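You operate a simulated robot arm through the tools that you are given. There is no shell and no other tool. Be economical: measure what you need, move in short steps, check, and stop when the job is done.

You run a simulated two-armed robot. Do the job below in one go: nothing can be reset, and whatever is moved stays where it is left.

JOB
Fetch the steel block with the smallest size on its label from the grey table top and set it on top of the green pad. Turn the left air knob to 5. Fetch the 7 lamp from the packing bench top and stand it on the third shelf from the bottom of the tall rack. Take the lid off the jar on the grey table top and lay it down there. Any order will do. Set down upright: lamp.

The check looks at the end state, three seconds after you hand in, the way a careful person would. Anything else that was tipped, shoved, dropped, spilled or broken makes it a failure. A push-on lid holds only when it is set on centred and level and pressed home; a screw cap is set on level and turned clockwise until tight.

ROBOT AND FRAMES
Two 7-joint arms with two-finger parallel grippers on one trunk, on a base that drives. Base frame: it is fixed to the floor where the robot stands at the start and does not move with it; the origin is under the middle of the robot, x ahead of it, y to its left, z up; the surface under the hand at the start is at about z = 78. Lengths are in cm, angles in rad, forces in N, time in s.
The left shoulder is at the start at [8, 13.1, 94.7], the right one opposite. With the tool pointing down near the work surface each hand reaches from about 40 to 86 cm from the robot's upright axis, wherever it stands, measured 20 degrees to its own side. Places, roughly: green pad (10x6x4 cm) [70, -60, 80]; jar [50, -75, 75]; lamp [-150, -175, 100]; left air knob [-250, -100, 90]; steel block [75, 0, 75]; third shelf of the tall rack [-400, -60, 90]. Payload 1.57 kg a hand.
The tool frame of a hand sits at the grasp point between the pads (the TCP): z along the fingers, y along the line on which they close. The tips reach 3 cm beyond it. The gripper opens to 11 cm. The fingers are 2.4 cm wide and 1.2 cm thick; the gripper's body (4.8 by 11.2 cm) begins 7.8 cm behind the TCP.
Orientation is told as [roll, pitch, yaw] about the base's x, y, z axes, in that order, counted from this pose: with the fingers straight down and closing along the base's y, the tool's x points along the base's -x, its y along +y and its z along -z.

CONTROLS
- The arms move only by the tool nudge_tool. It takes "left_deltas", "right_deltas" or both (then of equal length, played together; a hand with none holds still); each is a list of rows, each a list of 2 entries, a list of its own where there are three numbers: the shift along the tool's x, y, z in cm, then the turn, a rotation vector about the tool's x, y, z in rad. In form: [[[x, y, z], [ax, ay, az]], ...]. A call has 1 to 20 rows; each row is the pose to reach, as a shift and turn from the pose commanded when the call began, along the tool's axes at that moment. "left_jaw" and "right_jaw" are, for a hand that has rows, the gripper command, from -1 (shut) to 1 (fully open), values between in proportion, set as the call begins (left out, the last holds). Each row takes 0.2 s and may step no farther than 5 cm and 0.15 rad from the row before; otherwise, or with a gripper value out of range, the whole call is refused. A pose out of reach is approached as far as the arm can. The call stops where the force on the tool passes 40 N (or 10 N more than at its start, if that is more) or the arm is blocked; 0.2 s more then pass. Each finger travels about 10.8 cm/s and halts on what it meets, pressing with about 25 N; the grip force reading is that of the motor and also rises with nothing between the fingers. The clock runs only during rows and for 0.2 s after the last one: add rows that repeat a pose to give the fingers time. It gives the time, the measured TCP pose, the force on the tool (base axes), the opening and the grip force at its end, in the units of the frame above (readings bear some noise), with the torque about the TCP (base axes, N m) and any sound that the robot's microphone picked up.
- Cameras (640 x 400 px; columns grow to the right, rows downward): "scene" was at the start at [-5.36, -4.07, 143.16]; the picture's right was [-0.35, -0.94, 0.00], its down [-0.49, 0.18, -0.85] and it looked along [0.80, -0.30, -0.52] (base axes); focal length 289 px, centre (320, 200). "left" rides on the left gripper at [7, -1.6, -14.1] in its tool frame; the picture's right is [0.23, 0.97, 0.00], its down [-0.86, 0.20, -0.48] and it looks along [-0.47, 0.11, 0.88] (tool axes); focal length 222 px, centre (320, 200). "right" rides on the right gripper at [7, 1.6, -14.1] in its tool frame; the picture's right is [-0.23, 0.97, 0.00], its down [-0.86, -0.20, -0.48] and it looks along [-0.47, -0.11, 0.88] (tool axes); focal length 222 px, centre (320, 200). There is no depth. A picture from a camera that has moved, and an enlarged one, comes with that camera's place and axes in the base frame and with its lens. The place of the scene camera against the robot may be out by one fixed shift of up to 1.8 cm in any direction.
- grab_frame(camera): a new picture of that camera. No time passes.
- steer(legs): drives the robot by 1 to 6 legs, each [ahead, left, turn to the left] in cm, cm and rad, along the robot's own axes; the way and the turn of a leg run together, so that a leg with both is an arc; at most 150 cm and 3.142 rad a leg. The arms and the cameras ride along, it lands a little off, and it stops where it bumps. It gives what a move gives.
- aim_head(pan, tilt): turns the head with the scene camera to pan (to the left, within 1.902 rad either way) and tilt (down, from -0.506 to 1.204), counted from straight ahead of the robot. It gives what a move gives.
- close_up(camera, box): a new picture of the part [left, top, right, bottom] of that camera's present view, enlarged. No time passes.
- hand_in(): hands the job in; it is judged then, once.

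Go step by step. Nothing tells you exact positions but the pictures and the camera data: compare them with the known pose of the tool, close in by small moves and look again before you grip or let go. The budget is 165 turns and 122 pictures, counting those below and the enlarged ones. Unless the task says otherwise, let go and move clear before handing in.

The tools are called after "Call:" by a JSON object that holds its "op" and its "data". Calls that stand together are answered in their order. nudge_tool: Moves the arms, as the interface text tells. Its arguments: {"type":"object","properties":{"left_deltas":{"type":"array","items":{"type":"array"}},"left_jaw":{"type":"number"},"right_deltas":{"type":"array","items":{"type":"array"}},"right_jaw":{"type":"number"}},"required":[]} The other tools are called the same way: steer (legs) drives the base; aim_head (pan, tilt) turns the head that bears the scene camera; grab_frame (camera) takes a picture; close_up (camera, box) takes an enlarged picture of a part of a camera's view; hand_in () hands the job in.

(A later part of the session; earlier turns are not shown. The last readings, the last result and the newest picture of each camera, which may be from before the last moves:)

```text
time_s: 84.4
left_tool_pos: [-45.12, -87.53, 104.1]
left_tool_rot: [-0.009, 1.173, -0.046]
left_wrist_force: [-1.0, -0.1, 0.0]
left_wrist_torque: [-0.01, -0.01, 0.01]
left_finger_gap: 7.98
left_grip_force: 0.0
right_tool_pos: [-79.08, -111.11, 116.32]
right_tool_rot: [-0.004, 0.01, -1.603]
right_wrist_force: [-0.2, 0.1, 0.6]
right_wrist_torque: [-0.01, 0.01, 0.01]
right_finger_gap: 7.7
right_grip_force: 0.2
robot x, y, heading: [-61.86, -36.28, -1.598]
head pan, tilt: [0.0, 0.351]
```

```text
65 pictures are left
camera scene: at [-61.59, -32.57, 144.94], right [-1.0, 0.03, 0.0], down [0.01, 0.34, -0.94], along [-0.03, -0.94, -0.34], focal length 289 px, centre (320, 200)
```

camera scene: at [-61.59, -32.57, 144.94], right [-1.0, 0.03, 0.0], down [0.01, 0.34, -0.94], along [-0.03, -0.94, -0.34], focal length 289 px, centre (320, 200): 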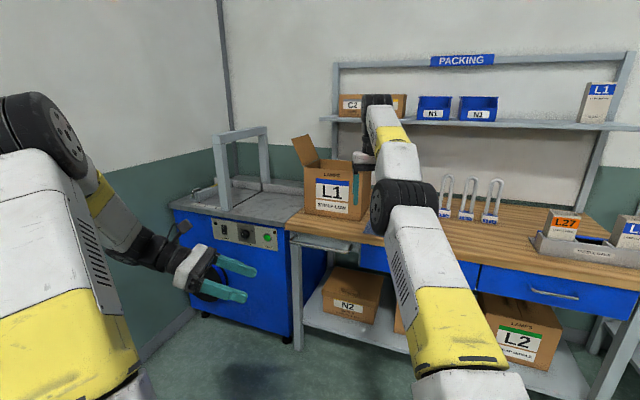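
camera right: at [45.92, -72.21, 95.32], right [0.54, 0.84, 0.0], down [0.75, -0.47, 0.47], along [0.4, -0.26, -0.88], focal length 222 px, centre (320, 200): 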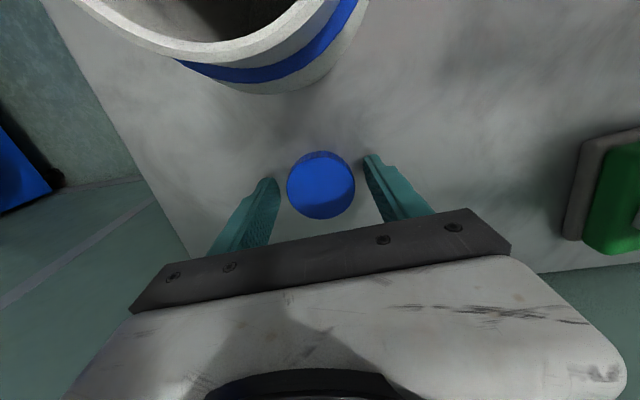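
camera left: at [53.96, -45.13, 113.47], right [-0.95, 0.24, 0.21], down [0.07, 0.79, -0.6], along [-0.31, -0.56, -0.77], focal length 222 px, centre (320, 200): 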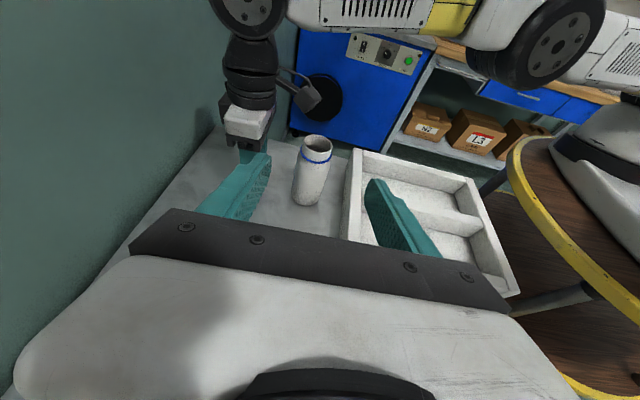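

The bench with upright lamps is in view. I zoom on the lamps' labels.

Call:
{"op": "close_up", "data": {"camera": "scene", "box": [400, 160, 560, 260]}}

Call:
{"op": "nudge_tool", "data": {"right_deltas": [[[3, 0, 0], [0, 0, 0]], [[6, 0, 0], [0, 0, 0]], [[9, 0, 0], [0, 0, 0]], [[12, 0, 0], [0, 0, 0]], [[15, 0, 0], [0, 0, 0]], [[18, 0, 0], [0, 0, 0]]]}}

```text
4.00 times, centred on (480, 210) of scene
camera zoom: at [-61.59, -32.57, 144.94], right [-1.0, 0.03, 0.0], down [0.01, 0.34, -0.94], along [-0.03, -0.94, -0.34], focal length 1156 px, centre (-320, 160)
```

zoom: 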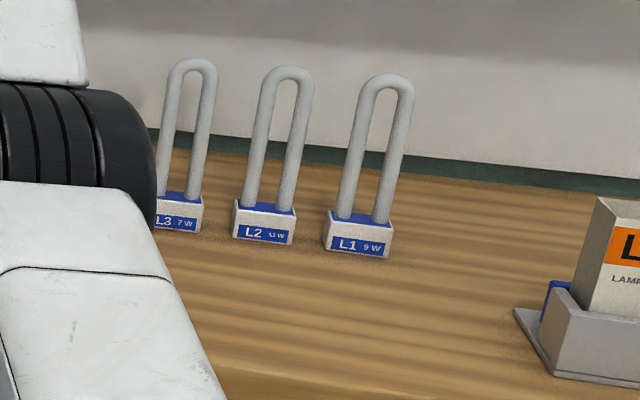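

```text
time_s: 85.8
left_tool_pos: [-45.11, -87.47, 104.12]
left_tool_rot: [-0.009, 1.17, -0.047]
left_wrist_force: [-0.5, -0.8, 0.1]
left_wrist_torque: [-0.01, 0.01, 0.0]
left_finger_gap: 7.98
left_grip_force: 0.1
right_tool_pos: [-78.69, -109.66, 119.16]
right_tool_rot: [-0.002, 0.008, -1.604]
right_wrist_force: [0.7, -0.4, -0.1]
right_wrist_torque: [-0.06, 0.0, 0.0]
right_finger_gap: 7.7
right_grip_force: 0.0
right hand out of reach, approached as far as the arm can: row 1, 2, 3, 4, 5, 6
robot x, y, heading: [-62.04, -36.31, -1.602]
head pan, tilt: [0.0, 0.351]
```

L3 "7 W" is the leftmost lamp. The right arm seems stuck stretched out; I try lowering the hand to bend the elbow.

Call:
{"op": "nudge_tool", "data": {"right_deltas": [[[0, 0, 3], [0, 0, 0]], [[0, 0, 6], [0, 0, 0]], [[0, 0, 9], [0, 0, 0]], [[2, 0, 12], [0, 0, 0]], [[4, 0, 15], [0, 0, 0]], [[6, 0, 16], [0, 0, 0]], [[9, 0, 16], [0, 0, 0]], [[12, 0, 16], [0, 0, 0]], [[12, 0, 16], [0, 0, 0]]]}}

Call:
{"op": "grab_frame", "data": {"camera": "scene"}}

```text
time_s: 87.8
left_tool_pos: [-45.02, -87.51, 104.26]
left_tool_rot: [-0.008, 1.173, -0.047]
left_wrist_force: [-0.6, 0.0, -0.2]
left_wrist_torque: [0.02, 0.02, 0.0]
left_finger_gap: 7.99
left_grip_force: 0.0
right_tool_pos: [-78.55, -114.52, 107.01]
right_tool_rot: [-0.004, 0.012, -1.605]
right_wrist_force: [-0.1, 0.8, -0.6]
right_wrist_torque: [-0.02, -0.01, -0.04]
right_finger_gap: 7.75
right_grip_force: 0.0
right hand out of reach, approached as far as the arm can: row 1, 2, 3, 4, 5, 6, 7, 8, 9
robot x, y, heading: [-61.89, -36.59, -1.601]
head pan, tilt: [0.0, 0.351]
```

```text
63 pictures are left
camera scene: at [-61.59, -32.57, 144.95], right [-1.0, 0.03, 0.0], down [0.01, 0.34, -0.94], along [-0.03, -0.94, -0.34], focal length 289 px, centre (320, 200)
```

scene: 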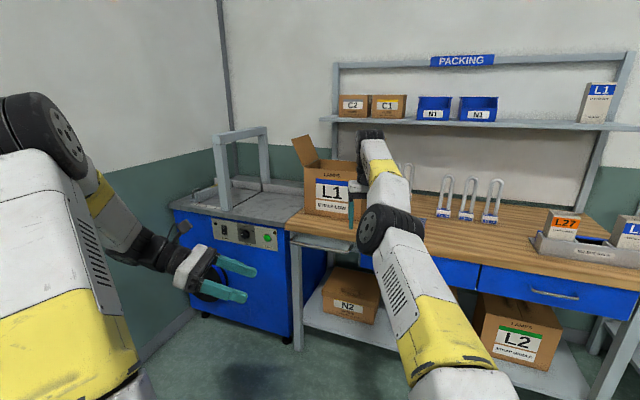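

Call:
{"op": "nudge_tool", "data": {"right_deltas": [[[0, 4, 0], [0, 0, 0]], [[0, 8, 0], [0, 0, 0]], [[0, 12, 0], [0, 0, 0]], [[2, 14, 0], [0, 0, 0.1]], [[4, 14, 0], [0, 0, 0.2]], [[6, 14, 0], [0, 0, 0.3]], [[8, 14, 0], [0, 0, 0.4]], [[10, 14, 0], [0, 0, 0.5]], [[10, 14, 0], [0, 0, 0.5]]]}}

Call:
{"op": "nudge_tool", "data": {"right_deltas": [[[3, 0, 0], [0, 0, 0]], [[6, 0, 0], [0, 0, 0]], [[9, 0, 0], [0, 0, 0]], [[9, 0, 0], [0, 0, 0]]]}}

```text
time_s: 89.8
left_tool_pos: [-45.17, -87.61, 104.12]
left_tool_rot: [-0.009, 1.172, -0.049]
left_wrist_force: [-0.2, 0.0, 0.0]
left_wrist_torque: [-0.01, -0.01, -0.02]
left_finger_gap: 7.98
left_grip_force: 0.1
right_tool_pos: [-63.36, -111.95, 109.82]
right_tool_rot: [-0.008, 0.009, -2.106]
right_wrist_force: [0.8, 0.4, 0.1]
right_wrist_torque: [0.03, -0.04, -0.02]
right_finger_gap: 7.7
right_grip_force: 0.0
right hand out of reach, approached as far as the arm can: row 3, 4, 5, 6, 7, 8, 9
robot x, y, heading: [-61.96, -36.06, -1.597]
head pan, tilt: [0.0, 0.351]
```

```text
time_s: 90.8
left_tool_pos: [-45.17, -87.53, 104.24]
left_tool_rot: [-0.007, 1.171, -0.047]
left_wrist_force: [-1.2, 0.6, -0.2]
left_wrist_torque: [-0.02, 0.0, -0.02]
left_finger_gap: 7.97
left_grip_force: 0.0
right_tool_pos: [-57.16, -109.82, 111.61]
right_tool_rot: [-0.009, 0.007, -2.105]
right_wrist_force: [-1.3, -0.3, 0.1]
right_wrist_torque: [-0.01, 0.0, 0.01]
right_finger_gap: 7.72
right_grip_force: 0.0
right hand out of reach, approached as far as the arm can: row 1, 2, 3, 4
robot x, y, heading: [-61.84, -36.25, -1.601]
head pan, tilt: [0.0, 0.351]
```

The right arm looks jammed straight; I try freeing it by tilting the hand forward while retracting.

Call:
{"op": "nudge_tool", "data": {"right_deltas": [[[0, 0, 0], [0, -0.12, 0]], [[0, 0, 0], [0, -0.24, 0]], [[0, 0, 0], [0, -0.36, 0]], [[0, 0, 0], [0, -0.48, 0]], [[0, 0, 0], [0, -0.6, 0]], [[3, 0, 0], [0, -0.6, 0]], [[6, 0, 0], [0, -0.6, 0]], [[10, 0, 0], [0, -0.6, 0]], [[14, 0, 0], [0, -0.6, 0]], [[14, 0, 0], [0, -0.6, 0]]]}}

Call:
{"op": "grab_frame", "data": {"camera": "scene"}}

```text
time_s: 93.0
left_tool_pos: [-45.06, -87.41, 104.24]
left_tool_rot: [-0.008, 1.172, -0.047]
left_wrist_force: [0.9, 0.3, 0.9]
left_wrist_torque: [0.0, 0.0, -0.04]
left_finger_gap: 8.0
left_grip_force: 0.1
right_tool_pos: [-41.53, -108.17, 118.15]
right_tool_rot: [-0.01, -0.591, -2.099]
right_wrist_force: [-0.5, -0.2, -0.3]
right_wrist_torque: [0.02, 0.02, 0.02]
right_finger_gap: 7.69
right_grip_force: 0.2
right hand out of reach, approached as far as the arm can: row 1, 2, 3, 4, 5, 6, 7, 8, 9, 10
robot x, y, heading: [-61.93, -36.51, -1.601]
head pan, tilt: [0.0, 0.351]
```

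```text
62 pictures are left
camera scene: at [-61.57, -32.56, 144.95], right [-1.0, 0.03, 0.0], down [0.01, 0.34, -0.94], along [-0.03, -0.94, -0.34], focal length 289 px, centre (320, 200)
```

scene: 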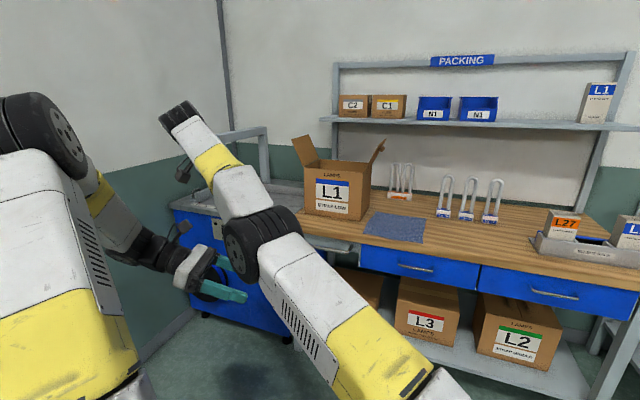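

Still stretched. I try the opposite tilt while swinging the hand back to its own side.

Call:
{"op": "nudge_tool", "data": {"right_deltas": [[[-2.25, -3.36, 0.2], [0, 0.13, 0]], [[-4.5, -6.7, 0.4], [0, 0.26, 0]], [[-6.7, -10, 0.6], [0, 0.39, 0]], [[-9, -13.4, 0.8], [0, 0.52, 0]], [[-11.2, -16.8, 1], [0, 0.65, 0]], [[-13.5, -20.1, 1.2], [0, 0.78, 0]], [[-15.7, -23.5, 1.4], [0, 0.91, 0]], [[-18, -26.8, 1.6], [0, 1.04, 0]], [[-20.2, -30.2, 1.7], [0, 1.17, 0]], [[-17, -29, 1.7], [0, 1.17, 0]], [[-14, -27, 1.7], [0, 1.17, 0]], [[-11, -25, 1.7], [0, 1.17, 0]], [[-8, -23, 1.7], [0, 1.17, 0]]]}}

Call:
{"op": "grab_frame", "data": {"camera": "scene"}}

```text
time_s: 95.8
left_tool_pos: [-45.17, -87.42, 104.27]
left_tool_rot: [-0.008, 1.172, -0.047]
left_wrist_force: [1.3, -0.1, 0.6]
left_wrist_torque: [-0.02, 0.01, 0.01]
left_finger_gap: 7.95
left_grip_force: 0.1
right_tool_pos: [-72.5, -95.4, 120.1]
right_tool_rot: [0.008, 0.545, -2.111]
right_wrist_force: [-0.7, 0.2, -0.4]
right_wrist_torque: [-0.03, 0.01, -0.02]
right_finger_gap: 7.66
right_grip_force: 0.1
right hand out of reach, approached as far as the arm can: row 2, 3, 4, 5, 6, 7, 8, 9, 10, 11, 12, 13
robot x, y, heading: [-62.4, -36.27, -1.6]
head pan, tilt: [0.0, 0.351]
```

```text
61 pictures are left
camera scene: at [-61.6, -32.55, 144.95], right [-1.0, 0.03, 0.0], down [0.01, 0.34, -0.94], along [-0.03, -0.94, -0.34], focal length 289 px, centre (320, 200)
```

scene: 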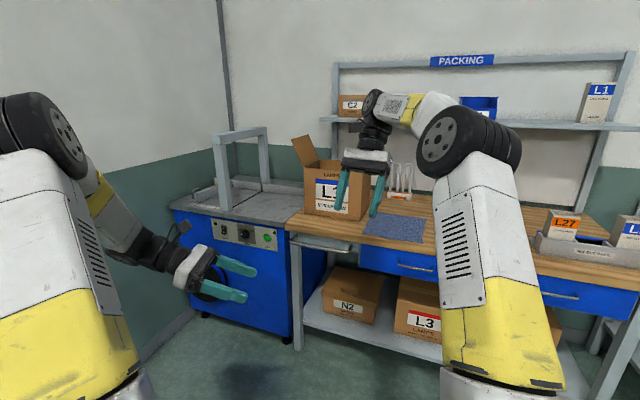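

The elbow has bent again. I bring the hand back to vertical and closer in.

Call:
{"op": "nudge_tool", "data": {"right_deltas": [[[0.3, -2.4, 1.3], [0, -0.11, 0]], [[0.5, -4.8, 2.7], [0, -0.22, 0]], [[0.8, -7.2, 4], [0, -0.33, 0]], [[1, -9.6, 5.4], [0, -0.44, 0]], [[1.3, -12, 6.7], [0, -0.55, 0]], [[1.3, -12, 6.7], [0, -0.55, 0]]]}}

Call:
{"op": "nudge_tool", "data": {"right_deltas": [[[0, 0, 0], [0, 0, -0.12]], [[0, 0, 0], [0, 0, -0.24]], [[0, 0, 0], [0, 0, -0.36]], [[0, 0, 0], [0, 0, -0.5]], [[0, 0, 0], [0, 0, -0.5]]]}}

Call:
{"op": "grab_frame", "data": {"camera": "scene"}}

```text
time_s: 97.2
left_tool_pos: [-45.1, -87.45, 104.21]
left_tool_rot: [-0.007, 1.171, -0.046]
left_wrist_force: [0.8, 0.6, 0.0]
left_wrist_torque: [-0.01, 0.01, 0.0]
left_finger_gap: 7.97
left_grip_force: 0.0
right_tool_pos: [-80.66, -85.64, 114.93]
right_tool_rot: [-0.007, 0.026, -2.106]
right_wrist_force: [0.5, -1.1, -0.1]
right_wrist_torque: [0.03, 0.0, -0.01]
right_finger_gap: 7.71
right_grip_force: 0.0
robot x, y, heading: [-61.99, -36.15, -1.596]
head pan, tilt: [0.0, 0.351]
```

```text
time_s: 98.4
left_tool_pos: [-44.97, -87.48, 104.26]
left_tool_rot: [-0.009, 1.17, -0.046]
left_wrist_force: [0.5, -0.3, 0.2]
left_wrist_torque: [-0.03, 0.04, 0.01]
left_finger_gap: 7.98
left_grip_force: 0.1
right_tool_pos: [-80.28, -85.47, 114.79]
right_tool_rot: [0.008, 0.026, -1.602]
right_wrist_force: [-0.1, -0.4, 0.1]
right_wrist_torque: [0.01, 0.04, 0.01]
right_finger_gap: 7.7
right_grip_force: 0.0
robot x, y, heading: [-61.85, -36.14, -1.597]
head pan, tilt: [0.0, 0.351]
```

```text
60 pictures are left
camera scene: at [-61.59, -32.56, 144.95], right [-1.0, 0.03, 0.0], down [0.01, 0.34, -0.94], along [-0.03, -0.94, -0.34], focal length 289 px, centre (320, 200)
```

scene: 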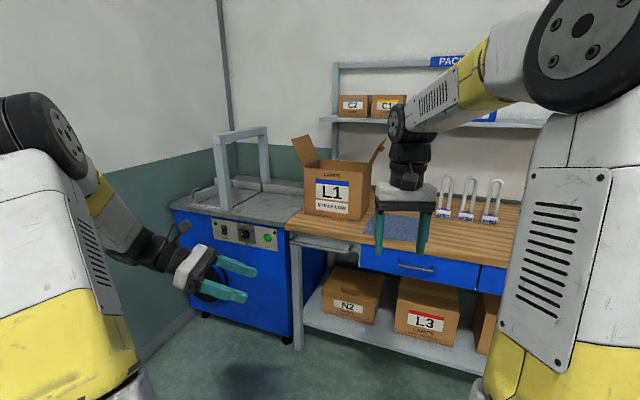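

The right arm is usable again. I drive sideways to stand in front of the lamps, keeping a safe distance, and look.

Call:
{"op": "steer", "data": {"legs": [[0, -80, 0.03], [25, 0, 0]]}}

Call:
{"op": "aim_head", "data": {"pan": 0.05, "tilt": 0.5}}

Call:
{"op": "grab_frame", "data": {"camera": "scene"}}

```text
time_s: 104.0
left_tool_pos: [-121.98, -110.5, 104.25]
left_tool_rot: [-0.01, 1.171, -0.016]
left_wrist_force: [-0.1, -0.3, 0.9]
left_wrist_torque: [-0.01, 0.02, -0.03]
left_finger_gap: 7.99
left_grip_force: 0.0
right_tool_pos: [-157.14, -109.82, 114.8]
right_tool_rot: [0.008, 0.027, -1.574]
right_wrist_force: [0.4, -0.6, -0.3]
right_wrist_torque: [0.02, -0.01, 0.07]
right_finger_gap: 7.7
right_grip_force: 0.0
robot x, y, heading: [-140.32, -60.01, -1.567]
head pan, tilt: [0.0, 0.351]
```

```text
time_s: 104.8
left_tool_pos: [-121.88, -110.63, 104.15]
left_tool_rot: [-0.008, 1.172, -0.016]
left_wrist_force: [-0.3, -0.5, -0.1]
left_wrist_torque: [0.02, 0.0, 0.0]
left_finger_gap: 7.98
left_grip_force: 0.1
right_tool_pos: [-157.15, -109.75, 114.65]
right_tool_rot: [0.007, 0.028, -1.574]
right_wrist_force: [0.0, -0.1, -0.3]
right_wrist_torque: [0.01, 0.02, 0.01]
right_finger_gap: 7.69
right_grip_force: 0.0
robot x, y, heading: [-140.12, -59.77, -1.566]
head pan, tilt: [0.051, 0.499]
```

```text
59 pictures are left
camera scene: at [-139.67, -56.04, 143.59], right [-1.0, -0.05, 0.0], down [-0.03, 0.48, -0.88], along [0.05, -0.88, -0.48], focal length 289 px, centre (320, 200)
```

scene: 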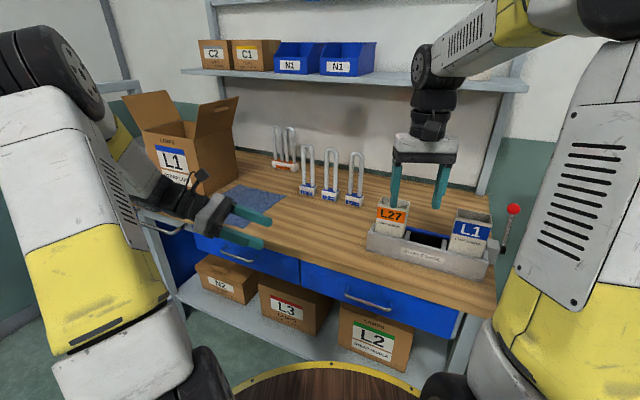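

Call:
{"op": "close_up", "data": {"camera": "scene", "box": [250, 115, 390, 215]}}

```text
4.00 times, centred on (320, 165) of scene
camera zoom: at [-139.67, -56.04, 143.59], right [-1.0, -0.05, 0.0], down [-0.03, 0.48, -0.88], along [0.05, -0.88, -0.48], focal length 1156 px, centre (320, 340)
```

zoom: 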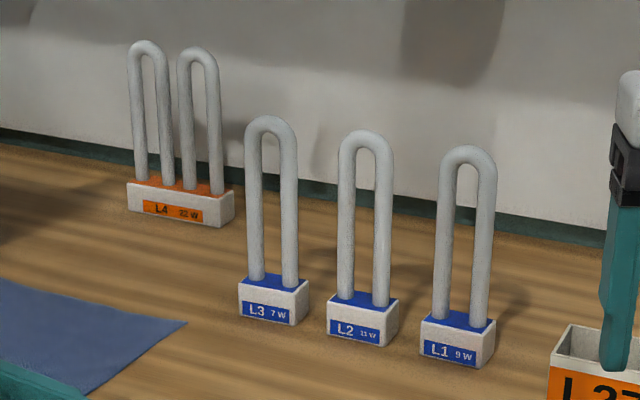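

L3 "7 W" stands at about (-128.5, -165), bench at ~87, top ~108.5, turned about 20°. I turn the left hand to point forward at it (slight downward pitch).

Call:
{"op": "nudge_tool", "data": {"left_deltas": [[[0, -1.4, 0], [0.1165, 0.0174, -0.0361]], [[0, -2.8, 0], [0.233, 0.0348, -0.0722]], [[0, -4.2, 0], [0.3495, 0.0522, -0.1083]], [[0, -5.6, 0], [0.466, 0.0696, -0.1444]], [[0, -7, 0], [0.5825, 0.087, -0.1805]], [[0, -8.4, 0], [0.699, 0.1044, -0.2166]], [[0, -9.8, 0], [0.8155, 0.1218, -0.2527]], [[0, -11.2, 0], [0.932, 0.1392, -0.2888]], [[0, -12.6, 0], [1.0485, 0.1566, -0.3249]], [[0, -14, 0], [1.165, 0.174, -0.361]], [[0, -14, 0], [1.165, 0.174, -0.361]]], "left_jaw": 0.45}}

Call:
{"op": "grab_frame", "data": {"camera": "left"}}

```text
time_s: 107.2
left_tool_pos: [-121.88, -124.57, 104.23]
left_tool_rot: [-0.002, 1.375, 1.208]
left_wrist_force: [0.7, 0.7, -0.3]
left_wrist_torque: [0.01, -0.01, -0.01]
left_finger_gap: 7.98
left_grip_force: 0.1
right_tool_pos: [-157.19, -109.8, 114.88]
right_tool_rot: [0.007, 0.026, -1.572]
right_wrist_force: [-1.3, -0.3, 0.9]
right_wrist_torque: [0.0, 0.01, 0.01]
right_finger_gap: 7.73
right_grip_force: 0.0
robot x, y, heading: [-140.3, -59.55, -1.569]
head pan, tilt: [0.051, 0.499]
```

```text
57 pictures are left
camera left: at [-116.2, -113.31, 113.86], right [-0.93, 0.3, 0.22], down [0.04, 0.67, -0.74], along [-0.37, -0.68, -0.63], focal length 222 px, centre (320, 200)
```

left: 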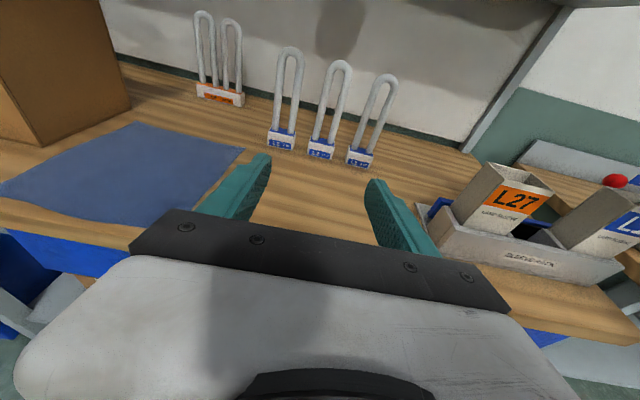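

L3 is the leftmost of the three in the left camera. I drive 22 cm ahead.

Call:
{"op": "steer", "data": {"legs": [[22, 0, 0]]}}

Call:
{"op": "grab_frame", "data": {"camera": "left"}}

Call:
{"op": "grab_frame", "data": {"camera": "scene"}}

```text
time_s: 108.9
left_tool_pos: [-122.11, -147.06, 104.14]
left_tool_rot: [-0.002, 1.376, 1.209]
left_wrist_force: [0.8, -0.8, 0.9]
left_wrist_torque: [-0.02, -0.03, 0.01]
left_finger_gap: 8.0
left_grip_force: 0.1
right_tool_pos: [-157.36, -132.29, 114.83]
right_tool_rot: [0.007, 0.026, -1.573]
right_wrist_force: [0.5, 0.8, -0.3]
right_wrist_torque: [0.02, -0.02, -0.03]
right_finger_gap: 7.65
right_grip_force: 0.1
robot x, y, heading: [-140.25, -82.79, -1.568]
head pan, tilt: [0.051, 0.499]
```

```text
56 pictures are left
camera left: at [-116.26, -135.85, 113.88], right [-0.93, 0.3, 0.22], down [0.04, 0.67, -0.74], along [-0.37, -0.68, -0.63], focal length 222 px, centre (320, 200)
```

left: 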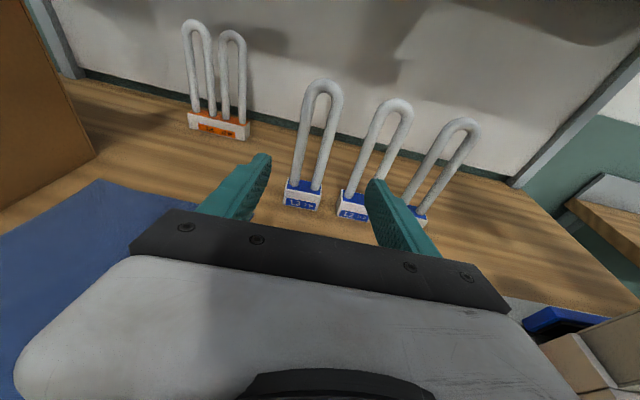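

```text
55 pictures are left
camera scene: at [-139.65, -78.52, 143.58], right [-1.0, -0.05, 0.0], down [-0.02, 0.48, -0.88], along [0.04, -0.88, -0.48], focal length 289 px, centre (320, 200)
```

scene: 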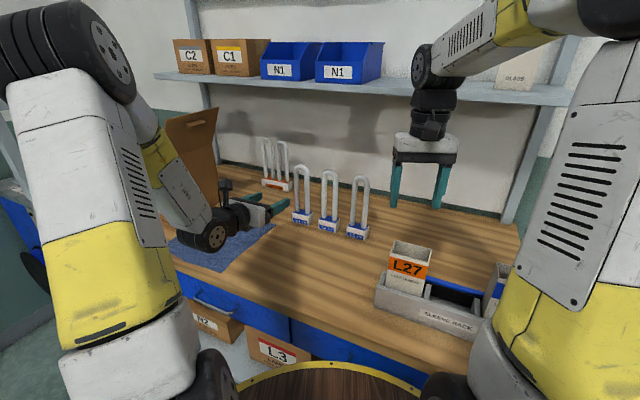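

Call:
{"op": "close_up", "data": {"camera": "left", "box": [240, 70, 400, 220]}}

```text
2.67 times, centred on (320, 145) of left
camera zoom: at [-116.26, -135.85, 113.88], right [-0.93, 0.3, 0.22], down [0.04, 0.67, -0.74], along [-0.37, -0.68, -0.63], focal length 592 px, centre (320, 347)
```

zoom: 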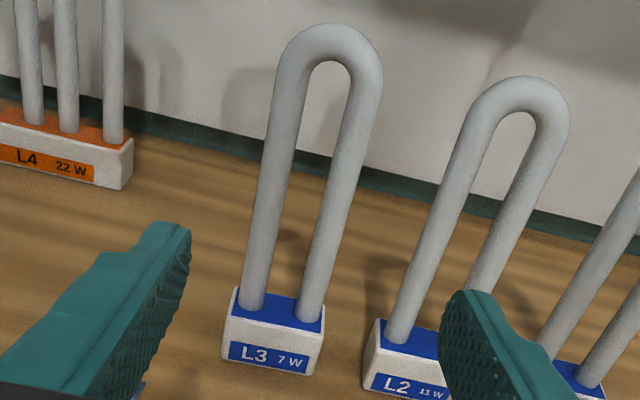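

L3's centre is about (-128.2, -164.9), facing the hand nicely. I move to 12 cm in front of it at leg height.

Call:
{"op": "nudge_tool", "data": {"left_deltas": [[[-2, -0.2, 2.7], [0, 0, 0]], [[-4, -0.4, 5.4], [0, 0, 0]], [[-5.79, -0.63, 8.3], [0, 0, 0]], [[-5.79, -0.63, 8.3], [0, 0, 0]]]}}

Call:
{"op": "grab_frame", "data": {"camera": "left"}}

```text
time_s: 109.9
left_tool_pos: [-123.82, -154.07, 97.13]
left_tool_rot: [-0.002, 1.375, 1.206]
left_wrist_force: [-0.2, 0.0, 0.5]
left_wrist_torque: [-0.01, -0.01, -0.01]
left_finger_gap: 8.0
left_grip_force: 0.1
right_tool_pos: [-157.16, -132.3, 114.8]
right_tool_rot: [0.007, 0.029, -1.576]
right_wrist_force: [-0.2, 0.2, 0.4]
right_wrist_torque: [-0.01, 0.0, -0.02]
right_finger_gap: 7.72
right_grip_force: 0.0
robot x, y, heading: [-140.24, -82.3, -1.569]
head pan, tilt: [0.051, 0.499]
```

```text
53 pictures are left
camera left: at [-118.16, -142.81, 106.83], right [-0.93, 0.3, 0.22], down [0.04, 0.67, -0.74], along [-0.37, -0.68, -0.63], focal length 222 px, centre (320, 200)
```

left: 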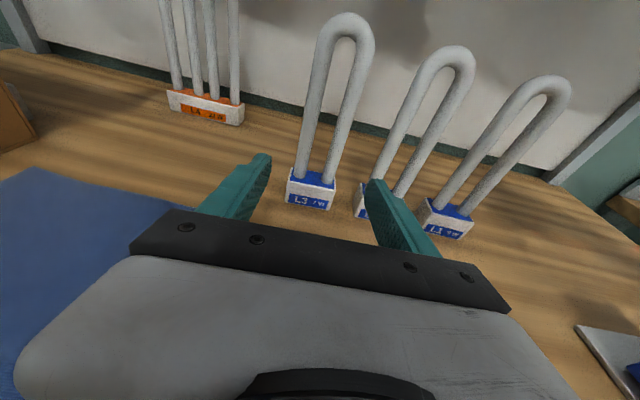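

Aligned. Advancing 12 cm so the fingers straddle the lamp's legs.

Call:
{"op": "nudge_tool", "data": {"left_deltas": [[[-0.1, 0.1, 4], [0, 0, 0]], [[-0.2, 0.2, 8], [0, 0, 0]], [[-0.3, 0.2, 11.9], [0, 0, 0]], [[-0.3, 0.2, 11.9], [0, 0, 0]]]}}

Call:
{"op": "grab_frame", "data": {"camera": "left"}}

```text
time_s: 110.9
left_tool_pos: [-128.42, -164.78, 94.45]
left_tool_rot: [0.001, 1.374, 1.208]
left_wrist_force: [-0.2, 0.5, 0.6]
left_wrist_torque: [-0.03, -0.01, 0.02]
left_finger_gap: 7.98
left_grip_force: 0.0
right_tool_pos: [-157.27, -132.31, 114.78]
right_tool_rot: [0.008, 0.028, -1.573]
right_wrist_force: [0.1, -0.4, 0.0]
right_wrist_torque: [0.01, -0.04, -0.02]
right_finger_gap: 7.74
right_grip_force: 0.0
robot x, y, heading: [-139.58, -82.73, -1.567]
head pan, tilt: [0.051, 0.499]
```

```text
52 pictures are left
camera left: at [-122.58, -153.56, 104.0], right [-0.93, 0.3, 0.22], down [0.04, 0.67, -0.74], along [-0.37, -0.68, -0.63], focal length 222 px, centre (320, 200)
```

left: 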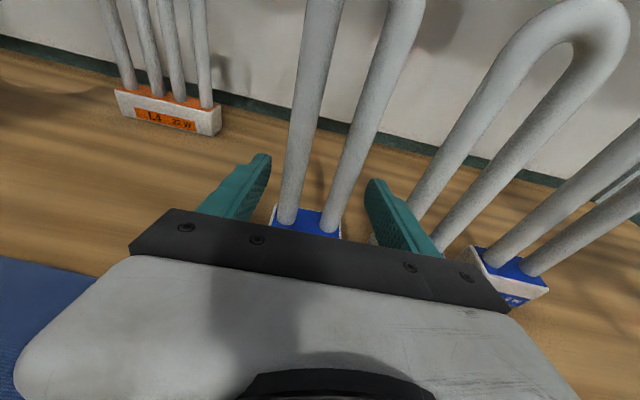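

Legs are between the fingers. Closing.

Call:
{"op": "nudge_tool", "data": {"left_deltas": [[[0, -0.2, 0], [0, 0, 0]], [[0, -0.2, 0], [0, 0, 0]], [[0, -0.2, 0], [0, 0, 0]]], "left_jaw": -1}}

Call:
{"op": "grab_frame", "data": {"camera": "left"}}

```text
time_s: 111.7
left_tool_pos: [-128.06, -164.75, 94.34]
left_tool_rot: [0.0, 1.374, 1.21]
left_wrist_force: [-0.2, 0.6, 2.0]
left_wrist_torque: [0.06, 0.3, -0.05]
left_finger_gap: 5.66
left_grip_force: 24.7
right_tool_pos: [-157.25, -132.32, 114.75]
right_tool_rot: [0.006, 0.027, -1.574]
right_wrist_force: [0.0, -0.4, -0.8]
right_wrist_torque: [-0.04, 0.0, -0.01]
right_finger_gap: 7.72
right_grip_force: 0.0
robot x, y, heading: [-140.7, -82.65, -1.568]
head pan, tilt: [0.051, 0.499]
```

```text
51 pictures are left
camera left: at [-122.32, -153.57, 103.92], right [-0.93, 0.3, 0.22], down [0.04, 0.67, -0.74], along [-0.37, -0.68, -0.63], focal length 222 px, centre (320, 200)
```

left: 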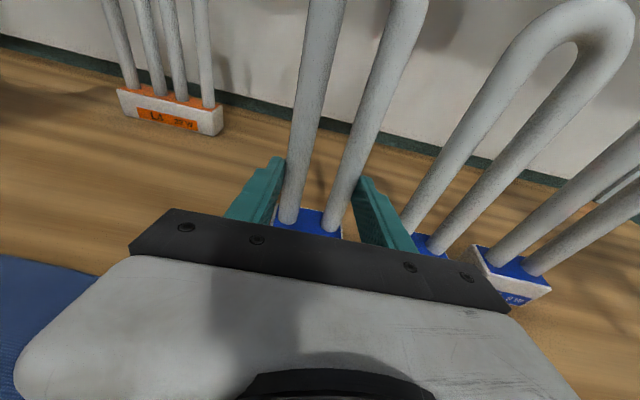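

Held (5.66 cm). Lifting straight up 4 cm, checking, then withdrawing.

Call:
{"op": "nudge_tool", "data": {"left_deltas": [[[0.98, 0, -0.2], [0, 0, 0]], [[2.94, 0, -0.6], [0, 0, 0]], [[4.9, 0, -1], [0, 0, 0]], [[7.85, 0, -1.56], [0, 0, 0]], [[7.85, 0, -1.56], [0, 0, 0]]]}}

Call:
{"op": "grab_frame", "data": {"camera": "scene"}}

```text
time_s: 112.9
left_tool_pos: [-128.16, -164.42, 102.24]
left_tool_rot: [0.003, 1.372, 1.209]
left_wrist_force: [-0.7, 1.4, -1.2]
left_wrist_torque: [0.1, 0.24, -0.1]
left_finger_gap: 5.64
left_grip_force: 25.2
right_tool_pos: [-157.2, -132.23, 114.7]
right_tool_rot: [0.009, 0.029, -1.574]
right_wrist_force: [0.0, 0.2, -0.8]
right_wrist_torque: [0.01, -0.01, 0.03]
right_finger_gap: 7.7
right_grip_force: 0.1
robot x, y, heading: [-140.04, -82.27, -1.574]
head pan, tilt: [0.051, 0.499]
```

```text
50 pictures are left
camera scene: at [-139.65, -78.55, 143.58], right [-1.0, -0.05, 0.0], down [-0.02, 0.48, -0.88], along [0.04, -0.88, -0.48], focal length 289 px, centre (320, 200)
```

scene: 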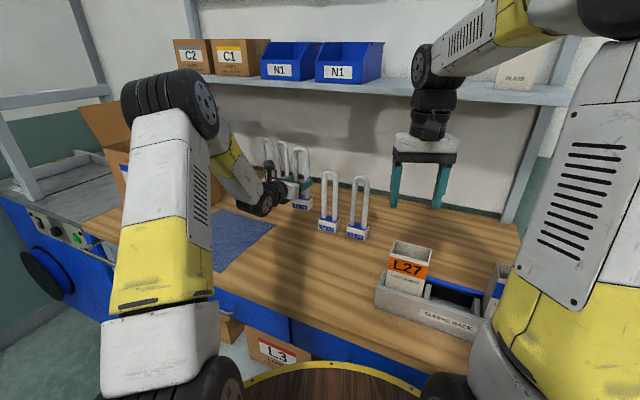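

The lamp is lifted cleanly. Withdrawing it toward me, then backing off.

Call:
{"op": "nudge_tool", "data": {"left_deltas": [[[-0.5, 0, -4], [0, 0, 0]], [[-1, 0, -8], [0, 0, 0]], [[-1.5, 0, -12], [0, 0, 0]], [[-2, 0, -16], [0, 0, 0]], [[-2, 0, -19], [0, 0, 0]], [[-2, 0, -19], [0, 0, 0]]]}}

Call:
{"op": "steer", "data": {"legs": [[-30, 0, 0]]}}

Call:
{"op": "aim_head", "data": {"pan": -1.4, "tilt": 0.25}}

Call:
{"op": "grab_frame", "data": {"camera": "scene"}}

```text
time_s: 114.3
left_tool_pos: [-121.39, -146.53, 103.74]
left_tool_rot: [-0.001, 1.374, 1.211]
left_wrist_force: [0.7, -0.7, -1.5]
left_wrist_torque: [0.04, -0.03, 0.03]
left_finger_gap: 5.32
left_grip_force: 24.7
right_tool_pos: [-157.3, -132.29, 114.69]
right_tool_rot: [0.006, 0.027, -1.574]
right_wrist_force: [-0.3, -0.1, 0.3]
right_wrist_torque: [0.01, 0.02, 0.01]
right_finger_gap: 7.7
right_grip_force: 0.0
robot x, y, heading: [-140.11, -82.45, -1.575]
head pan, tilt: [0.051, 0.499]
```

```text
time_s: 116.3
left_tool_pos: [-121.56, -116.38, 103.8]
left_tool_rot: [0.001, 1.373, 1.207]
left_wrist_force: [0.3, 0.2, -1.7]
left_wrist_torque: [0.07, -0.01, 0.03]
left_finger_gap: 5.3
left_grip_force: 25.3
right_tool_pos: [-157.31, -101.89, 114.88]
right_tool_rot: [0.006, 0.028, -1.575]
right_wrist_force: [-0.3, 0.1, -0.1]
right_wrist_torque: [0.01, 0.03, 0.01]
right_finger_gap: 7.7
right_grip_force: 0.0
robot x, y, heading: [-139.75, -52.2, -1.572]
head pan, tilt: [0.051, 0.499]
```

```text
time_s: 117.9
left_tool_pos: [-121.54, -116.27, 103.92]
left_tool_rot: [-0.003, 1.373, 1.209]
left_wrist_force: [1.3, 0.3, -2.5]
left_wrist_torque: [0.02, -0.02, 0.03]
left_finger_gap: 5.31
left_grip_force: 24.7
right_tool_pos: [-157.17, -101.85, 114.91]
right_tool_rot: [0.007, 0.028, -1.575]
right_wrist_force: [-0.5, 0.0, -0.3]
right_wrist_torque: [0.0, 0.0, 0.01]
right_finger_gap: 7.71
right_grip_force: 0.1
robot x, y, heading: [-140.35, -52.15, -1.57]
head pan, tilt: [-1.4, 0.25]
```

```text
49 pictures are left
camera scene: at [-149.3, -40.67, 145.9], right [-0.17, 0.99, 0.0], down [0.24, 0.04, -0.97], along [-0.95, -0.17, -0.25], focal length 289 px, centre (320, 200)
```

scene: 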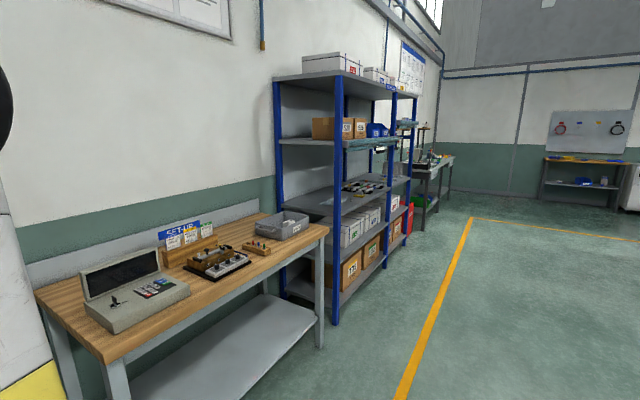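

Call:
{"op": "close_up", "data": {"camera": "scene", "box": [60, 210, 320, 350]}}

Call:
{"op": "close_up", "data": {"camera": "scene", "box": [260, 60, 440, 320]}}

Call:
{"op": "grab_frame", "data": {"camera": "left"}}

```text
2.46 times, centred on (190, 280) of scene
camera zoom: at [-149.3, -40.67, 145.9], right [-0.17, 0.99, 0.0], down [0.24, 0.04, -0.97], along [-0.95, -0.17, -0.25], focal length 711 px, centre (640, 3)
```

zoom: 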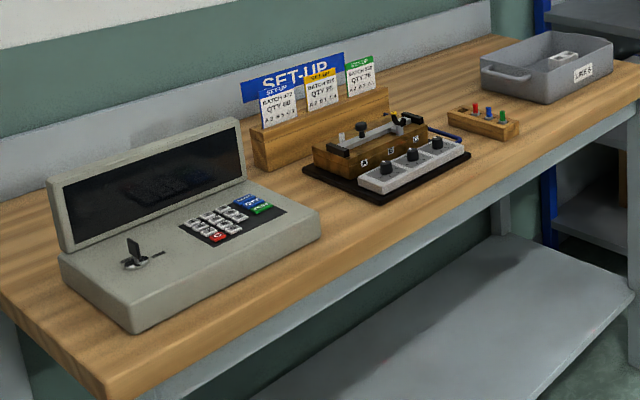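

```text
1.54 times, centred on (350, 190) of scene
camera zoom: at [-149.3, -40.67, 145.9], right [-0.17, 0.99, 0.0], down [0.24, 0.04, -0.97], along [-0.95, -0.17, -0.25], focal length 444 px, centre (274, 215)
```

zoom: 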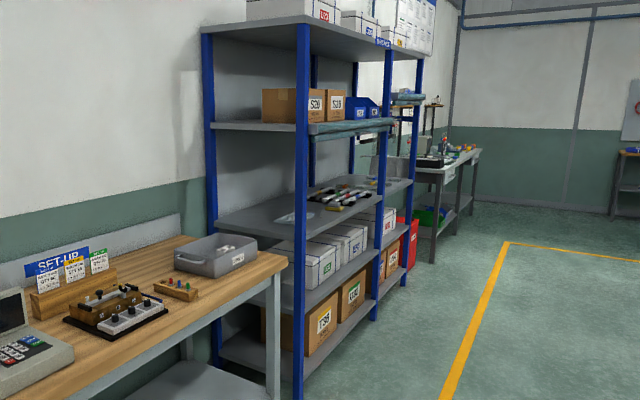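

```text
46 pictures are left
camera left: at [-115.74, -105.13, 113.49], right [-0.93, 0.3, 0.22], down [0.04, 0.67, -0.74], along [-0.37, -0.68, -0.63], focal length 222 px, centre (320, 200)
```

left: 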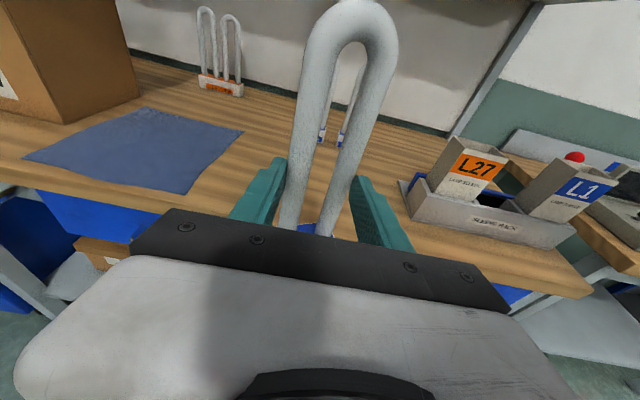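

The lamp seems to have swivelled in the grip. I look at it with the head camera.

Call:
{"op": "aim_head", "data": {"pan": 0.15, "tilt": 0.55}}

Call:
{"op": "close_up", "data": {"camera": "scene", "box": [160, 80, 400, 230]}}

```text
time_s: 119.5
left_tool_pos: [-121.49, -116.21, 103.7]
left_tool_rot: [-0.001, 1.374, 1.207]
left_wrist_force: [-0.3, 0.1, -2.1]
left_wrist_torque: [0.0, 0.01, 0.03]
left_finger_gap: 5.29
left_grip_force: 25.2
right_tool_pos: [-157.35, -101.85, 114.67]
right_tool_rot: [0.008, 0.027, -1.576]
right_wrist_force: [0.1, 0.5, 0.2]
right_wrist_torque: [0.03, -0.02, 0.0]
right_finger_gap: 7.67
right_grip_force: 0.0
robot x, y, heading: [-140.04, -52.05, -1.57]
head pan, tilt: [0.15, 0.55]
```

```text
2.67 times, centred on (280, 155) of scene
camera zoom: at [-138.76, -47.96, 143.13], right [-0.99, -0.15, 0.0], down [-0.08, 0.52, -0.85], along [0.13, -0.84, -0.52], focal length 770 px, centre (427, 320)
```

zoom: 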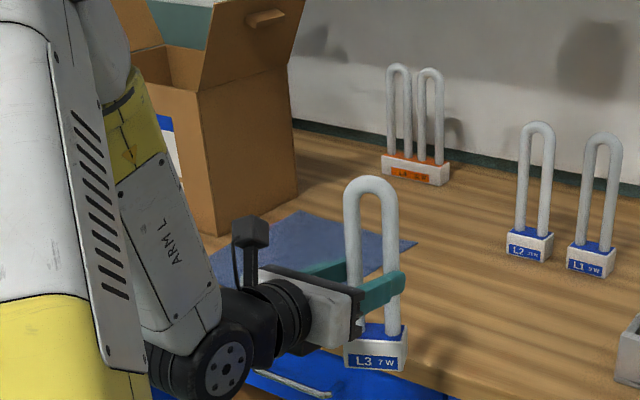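

Call:
{"op": "grab_frame", "data": {"camera": "left"}}

```text
44 pictures are left
camera left: at [-115.74, -105.13, 113.48], right [-0.93, 0.3, 0.22], down [0.04, 0.67, -0.74], along [-0.37, -0.68, -0.63], focal length 222 px, centre (320, 200)
```

left: 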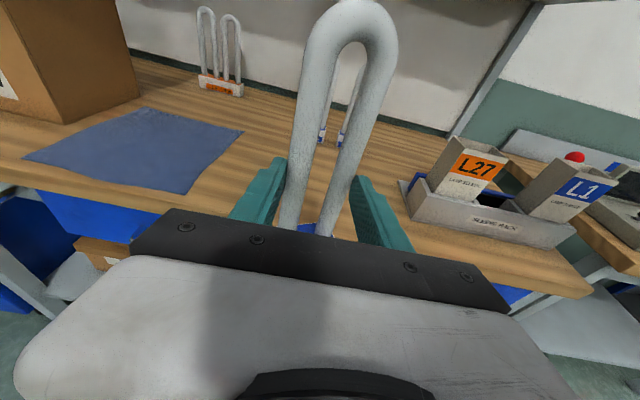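

The lamp slipped about 2.5 cm down in the grip but hangs upright and is steady. The rack (third shelf ≈ z 87) and set-up bench lie to the right along a line slanted about 0.38 rad; I back into the aisle and turn to face them.

Call:
{"op": "steer", "data": {"legs": [[-90, 0, 0], [0, 0, -0.38]]}}

Call:
{"op": "grab_frame", "data": {"camera": "left"}}

```text
time_s: 125.5
left_tool_pos: [-146.32, -27.49, 103.81]
left_tool_rot: [-0.001, 1.373, 0.85]
left_wrist_force: [-0.8, 0.1, -2.7]
left_wrist_torque: [0.03, -0.05, -0.02]
left_finger_gap: 5.27
left_grip_force: 24.9
right_tool_pos: [-174.9, -1.42, 114.71]
right_tool_rot: [0.007, 0.028, -1.934]
right_wrist_force: [-0.3, 1.0, -0.9]
right_wrist_torque: [-0.05, -0.01, 0.01]
right_finger_gap: 7.69
right_grip_force: 0.0
robot x, y, heading: [-141.33, 39.34, -1.925]
head pan, tilt: [0.15, 0.55]
```

```text
43 pictures are left
camera left: at [-137.14, -19.1, 113.49], right [-0.76, 0.61, 0.22], down [0.27, 0.61, -0.74], along [-0.59, -0.51, -0.63], focal length 222 px, centre (320, 200)
```

left: 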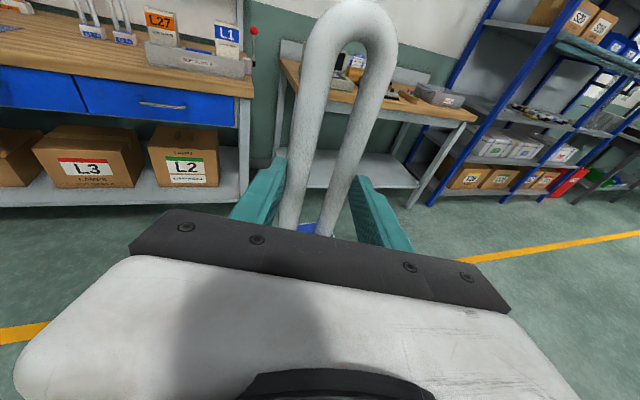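

Lamp unchanged. Driving along the aisle to the rack.

Call:
{"op": "steer", "data": {"legs": [[42.8, -114.2, 0], [42.8, -114.2, 0]]}}

Call:
{"op": "aim_head", "data": {"pan": 0, "tilt": 0.5}}

Call:
{"op": "grab_frame", "data": {"camera": "scene"}}

Call:
{"op": "grab_frame", "data": {"camera": "left"}}

```text
time_s: 137.4
left_tool_pos: [-390.1, -23.54, 103.75]
left_tool_rot: [-0.001, 1.375, 0.86]
left_wrist_force: [-0.2, -0.6, -1.6]
left_wrist_torque: [0.0, -0.04, 0.0]
left_finger_gap: 5.25
left_grip_force: 25.2
right_tool_pos: [-418.77, 2.16, 114.82]
right_tool_rot: [0.007, 0.029, -1.926]
right_wrist_force: [-0.2, -0.7, 0.6]
right_wrist_torque: [0.0, -0.01, -0.02]
right_finger_gap: 7.69
right_grip_force: 0.1
robot x, y, heading: [-385.7, 43.22, -1.92]
head pan, tilt: [0.15, 0.55]
```

```text
time_s: 138.2
left_tool_pos: [-390.07, -23.53, 103.82]
left_tool_rot: [0.0, 1.373, 0.861]
left_wrist_force: [-0.6, 0.8, -1.3]
left_wrist_torque: [0.04, -0.06, 0.01]
left_finger_gap: 5.26
left_grip_force: 25.4
right_tool_pos: [-418.77, 2.17, 114.7]
right_tool_rot: [0.007, 0.028, -1.923]
right_wrist_force: [0.4, 0.6, -1.0]
right_wrist_torque: [0.0, 0.0, 0.02]
right_finger_gap: 7.69
right_grip_force: 0.1
robot x, y, heading: [-385.73, 43.42, -1.918]
head pan, tilt: [0.0, 0.499]
```

```text
42 pictures are left
camera scene: at [-384.0, 46.87, 143.58], right [-0.94, 0.34, 0.0], down [0.16, 0.45, -0.88], along [-0.3, -0.83, -0.48], focal length 289 px, centre (320, 200)
```

scene: 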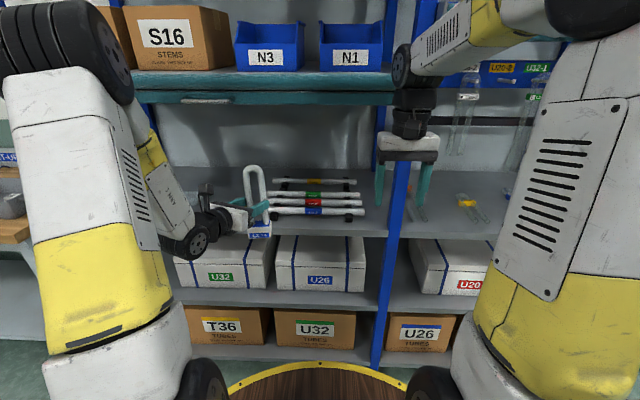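

```text
41 pictures are left
camera left: at [-380.88, -15.03, 113.48], right [-0.77, 0.6, 0.22], down [0.26, 0.61, -0.74], along [-0.58, -0.51, -0.63], focal length 222 px, centre (320, 200)
```

left: 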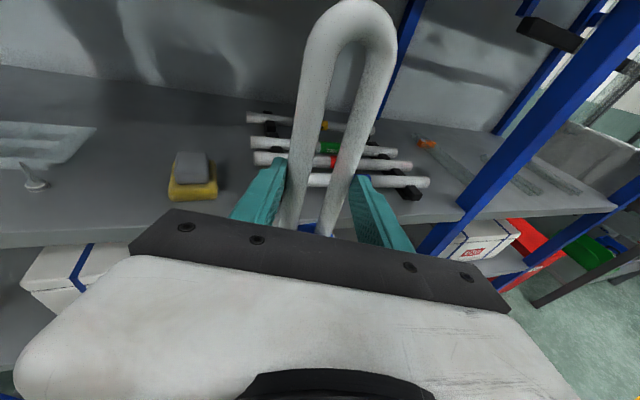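

The third shelf is right ahead: tube rack, a yellow pad with a grey block, and some glass pieces on it. I zoom to pick a free spot.

Call:
{"op": "close_up", "data": {"camera": "left", "box": [0, 90, 280, 260]}}

```text
2.29 times, centred on (140, 175) of left
camera zoom: at [-380.88, -15.03, 113.48], right [-0.77, 0.6, 0.22], down [0.26, 0.61, -0.74], along [-0.58, -0.51, -0.63], focal length 508 px, centre (731, 257)
```

zoom: 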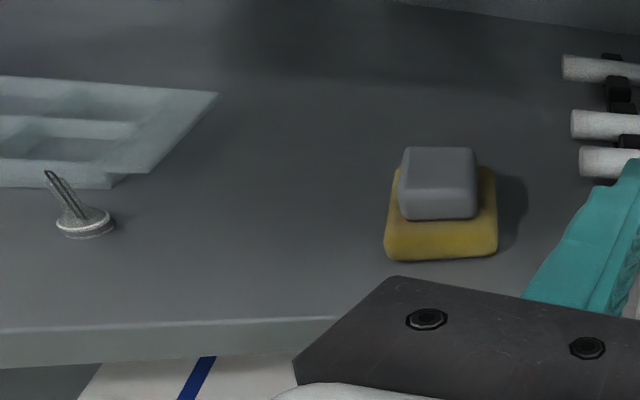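

A free spot lies at about (-376.6, -50.2) between the yellow pad and the spike. I drive left 22 then ahead 13, leaving the last cm for the arm.

Call:
{"op": "steer", "data": {"legs": [[0, 22, 0], [13, 0, 0]]}}

Call:
{"op": "grab_frame", "data": {"camera": "left"}}

Call:
{"op": "grab_frame", "data": {"camera": "scene"}}

```text
time_s: 140.7
left_tool_pos: [-373.51, -43.13, 103.93]
left_tool_rot: [-0.002, 1.374, 0.86]
left_wrist_force: [1.2, 1.8, -2.0]
left_wrist_torque: [0.0, 0.0, 0.0]
left_finger_gap: 5.26
left_grip_force: 24.8
right_tool_pos: [-402.19, -17.42, 114.76]
right_tool_rot: [0.008, 0.029, -1.923]
right_wrist_force: [-0.2, -0.1, 0.7]
right_wrist_torque: [-0.04, -0.02, -0.02]
right_finger_gap: 7.69
right_grip_force: 0.1
robot x, y, heading: [-369.17, 23.48, -1.92]
head pan, tilt: [0.0, 0.499]
```

```text
39 pictures are left
camera left: at [-364.24, -34.62, 113.48], right [-0.77, 0.6, 0.22], down [0.26, 0.61, -0.74], along [-0.58, -0.51, -0.63], focal length 222 px, centre (320, 200)
```

left: 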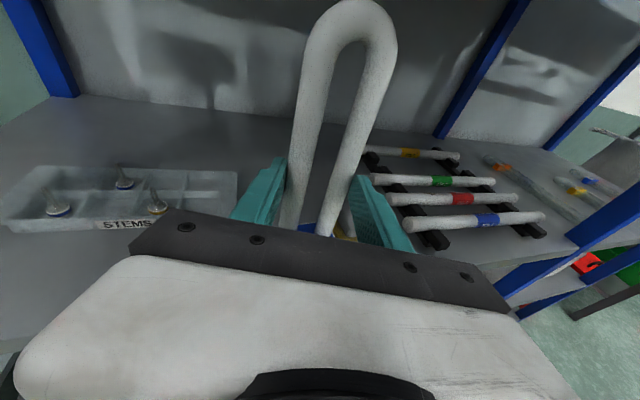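

```text
38 pictures are left
camera scene: at [-367.36, 27.29, 143.58], right [-0.94, 0.34, 0.0], down [0.16, 0.45, -0.88], along [-0.3, -0.83, -0.48], focal length 289 px, centre (320, 200)
```

scene: 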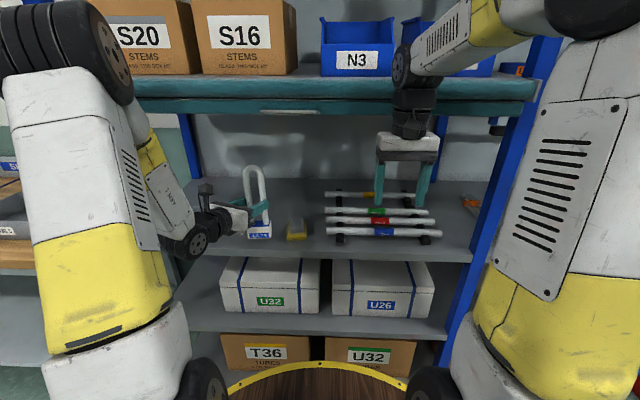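

The STEMS tray is further back; my spot straight ahead is clear. I move the lamp in over the shelf and then lower.

Call:
{"op": "nudge_tool", "data": {"left_deltas": [[[0.2, -1, 3.3], [0, 0, 0]], [[0.46, -2.28, 7.46], [0, 0, 0]], [[-1.5, -2.28, 7.85], [0, 0, 0]], [[-3.5, -2.28, 8.25], [0, 0, 0]], [[-3.5, -2.28, 8.25], [0, 0, 0]]]}}

Call:
{"op": "close_up", "data": {"camera": "scene", "box": [180, 140, 360, 260]}}

```text
time_s: 141.9
left_tool_pos: [-376.64, -50.28, 98.52]
left_tool_rot: [-0.001, 1.373, 0.858]
left_wrist_force: [-1.1, -0.5, 2.4]
left_wrist_torque: [-0.16, 0.02, -0.02]
left_finger_gap: 1.49
left_grip_force: 25.3
right_tool_pos: [-402.19, -17.35, 114.76]
right_tool_rot: [0.006, 0.029, -1.923]
right_wrist_force: [-0.4, -0.1, 1.4]
right_wrist_torque: [0.03, -0.01, -0.01]
right_finger_gap: 7.69
right_grip_force: 0.0
robot x, y, heading: [-369.27, 23.36, -1.922]
head pan, tilt: [0.0, 0.499]
```

```text
3.33 times, centred on (270, 200) of scene
camera zoom: at [-367.37, 27.28, 143.58], right [-0.94, 0.34, 0.0], down [0.16, 0.45, -0.88], along [-0.3, -0.83, -0.48], focal length 963 px, centre (487, 200)
```

zoom: 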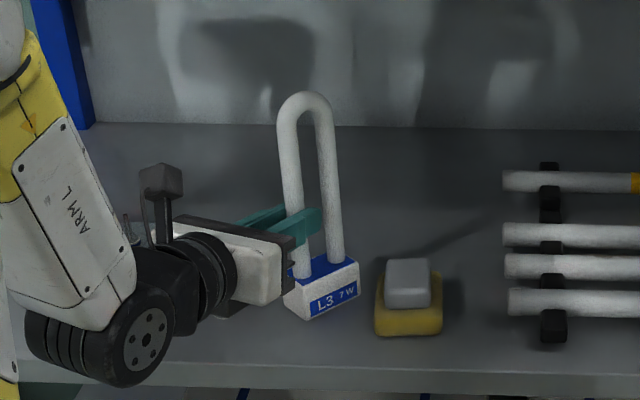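

The finger gap dropped to 1.5 cm as the lamp touched the shelf; the lamp still stands upright. I look closely before doing anything.

Call:
{"op": "grab_frame", "data": {"camera": "left"}}

Call:
{"op": "close_up", "data": {"camera": "scene", "box": [240, 160, 300, 240]}}

```text
36 pictures are left
camera left: at [-367.4, -41.82, 108.15], right [-0.77, 0.6, 0.22], down [0.27, 0.61, -0.74], along [-0.58, -0.51, -0.63], focal length 222 px, centre (320, 200)
```

left: 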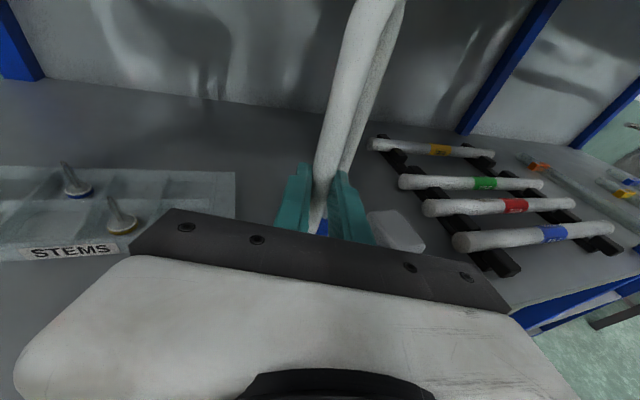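

```text
5.00 times, centred on (270, 200) of scene
camera zoom: at [-367.37, 27.28, 143.58], right [-0.94, 0.34, 0.0], down [0.16, 0.45, -0.88], along [-0.3, -0.83, -0.48], focal length 1444 px, centre (570, 200)
```

zoom: 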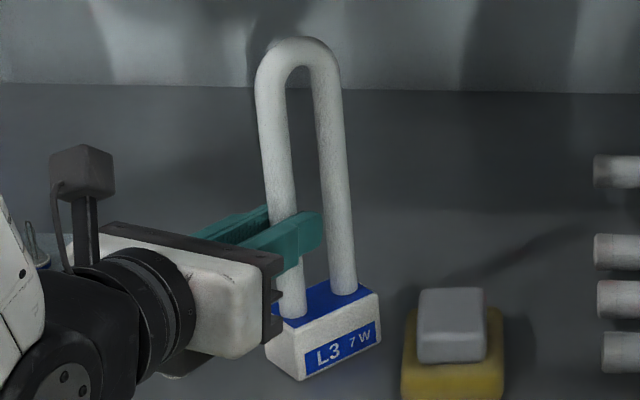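

The lamp has turned in the grip so the fingers now pinch it across its thin side; it's upright and just touching the shelf. I lower a few mm more and check force.

Call:
{"op": "nudge_tool", "data": {"left_deltas": [[[-0.15, 0, 0.03], [0, 0, 0]], [[-0.3, 0, 0.06], [0, 0, 0]], [[-0.3, 0, 0.06], [0, 0, 0]]]}}

```text
time_s: 142.7
left_tool_pos: [-376.59, -50.26, 98.5]
left_tool_rot: [-0.004, 1.377, 0.857]
left_wrist_force: [1.4, 1.3, 10.7]
left_wrist_torque: [0.25, -0.1, -0.07]
left_finger_gap: 1.61
left_grip_force: 25.1
right_tool_pos: [-402.19, -17.18, 114.83]
right_tool_rot: [0.006, 0.026, -1.924]
right_wrist_force: [0.4, 0.3, 0.4]
right_wrist_torque: [-0.02, 0.01, 0.0]
right_finger_gap: 7.7
right_grip_force: 0.1
robot x, y, heading: [-369.5, 23.7, -1.922]
head pan, tilt: [0.0, 0.499]
```

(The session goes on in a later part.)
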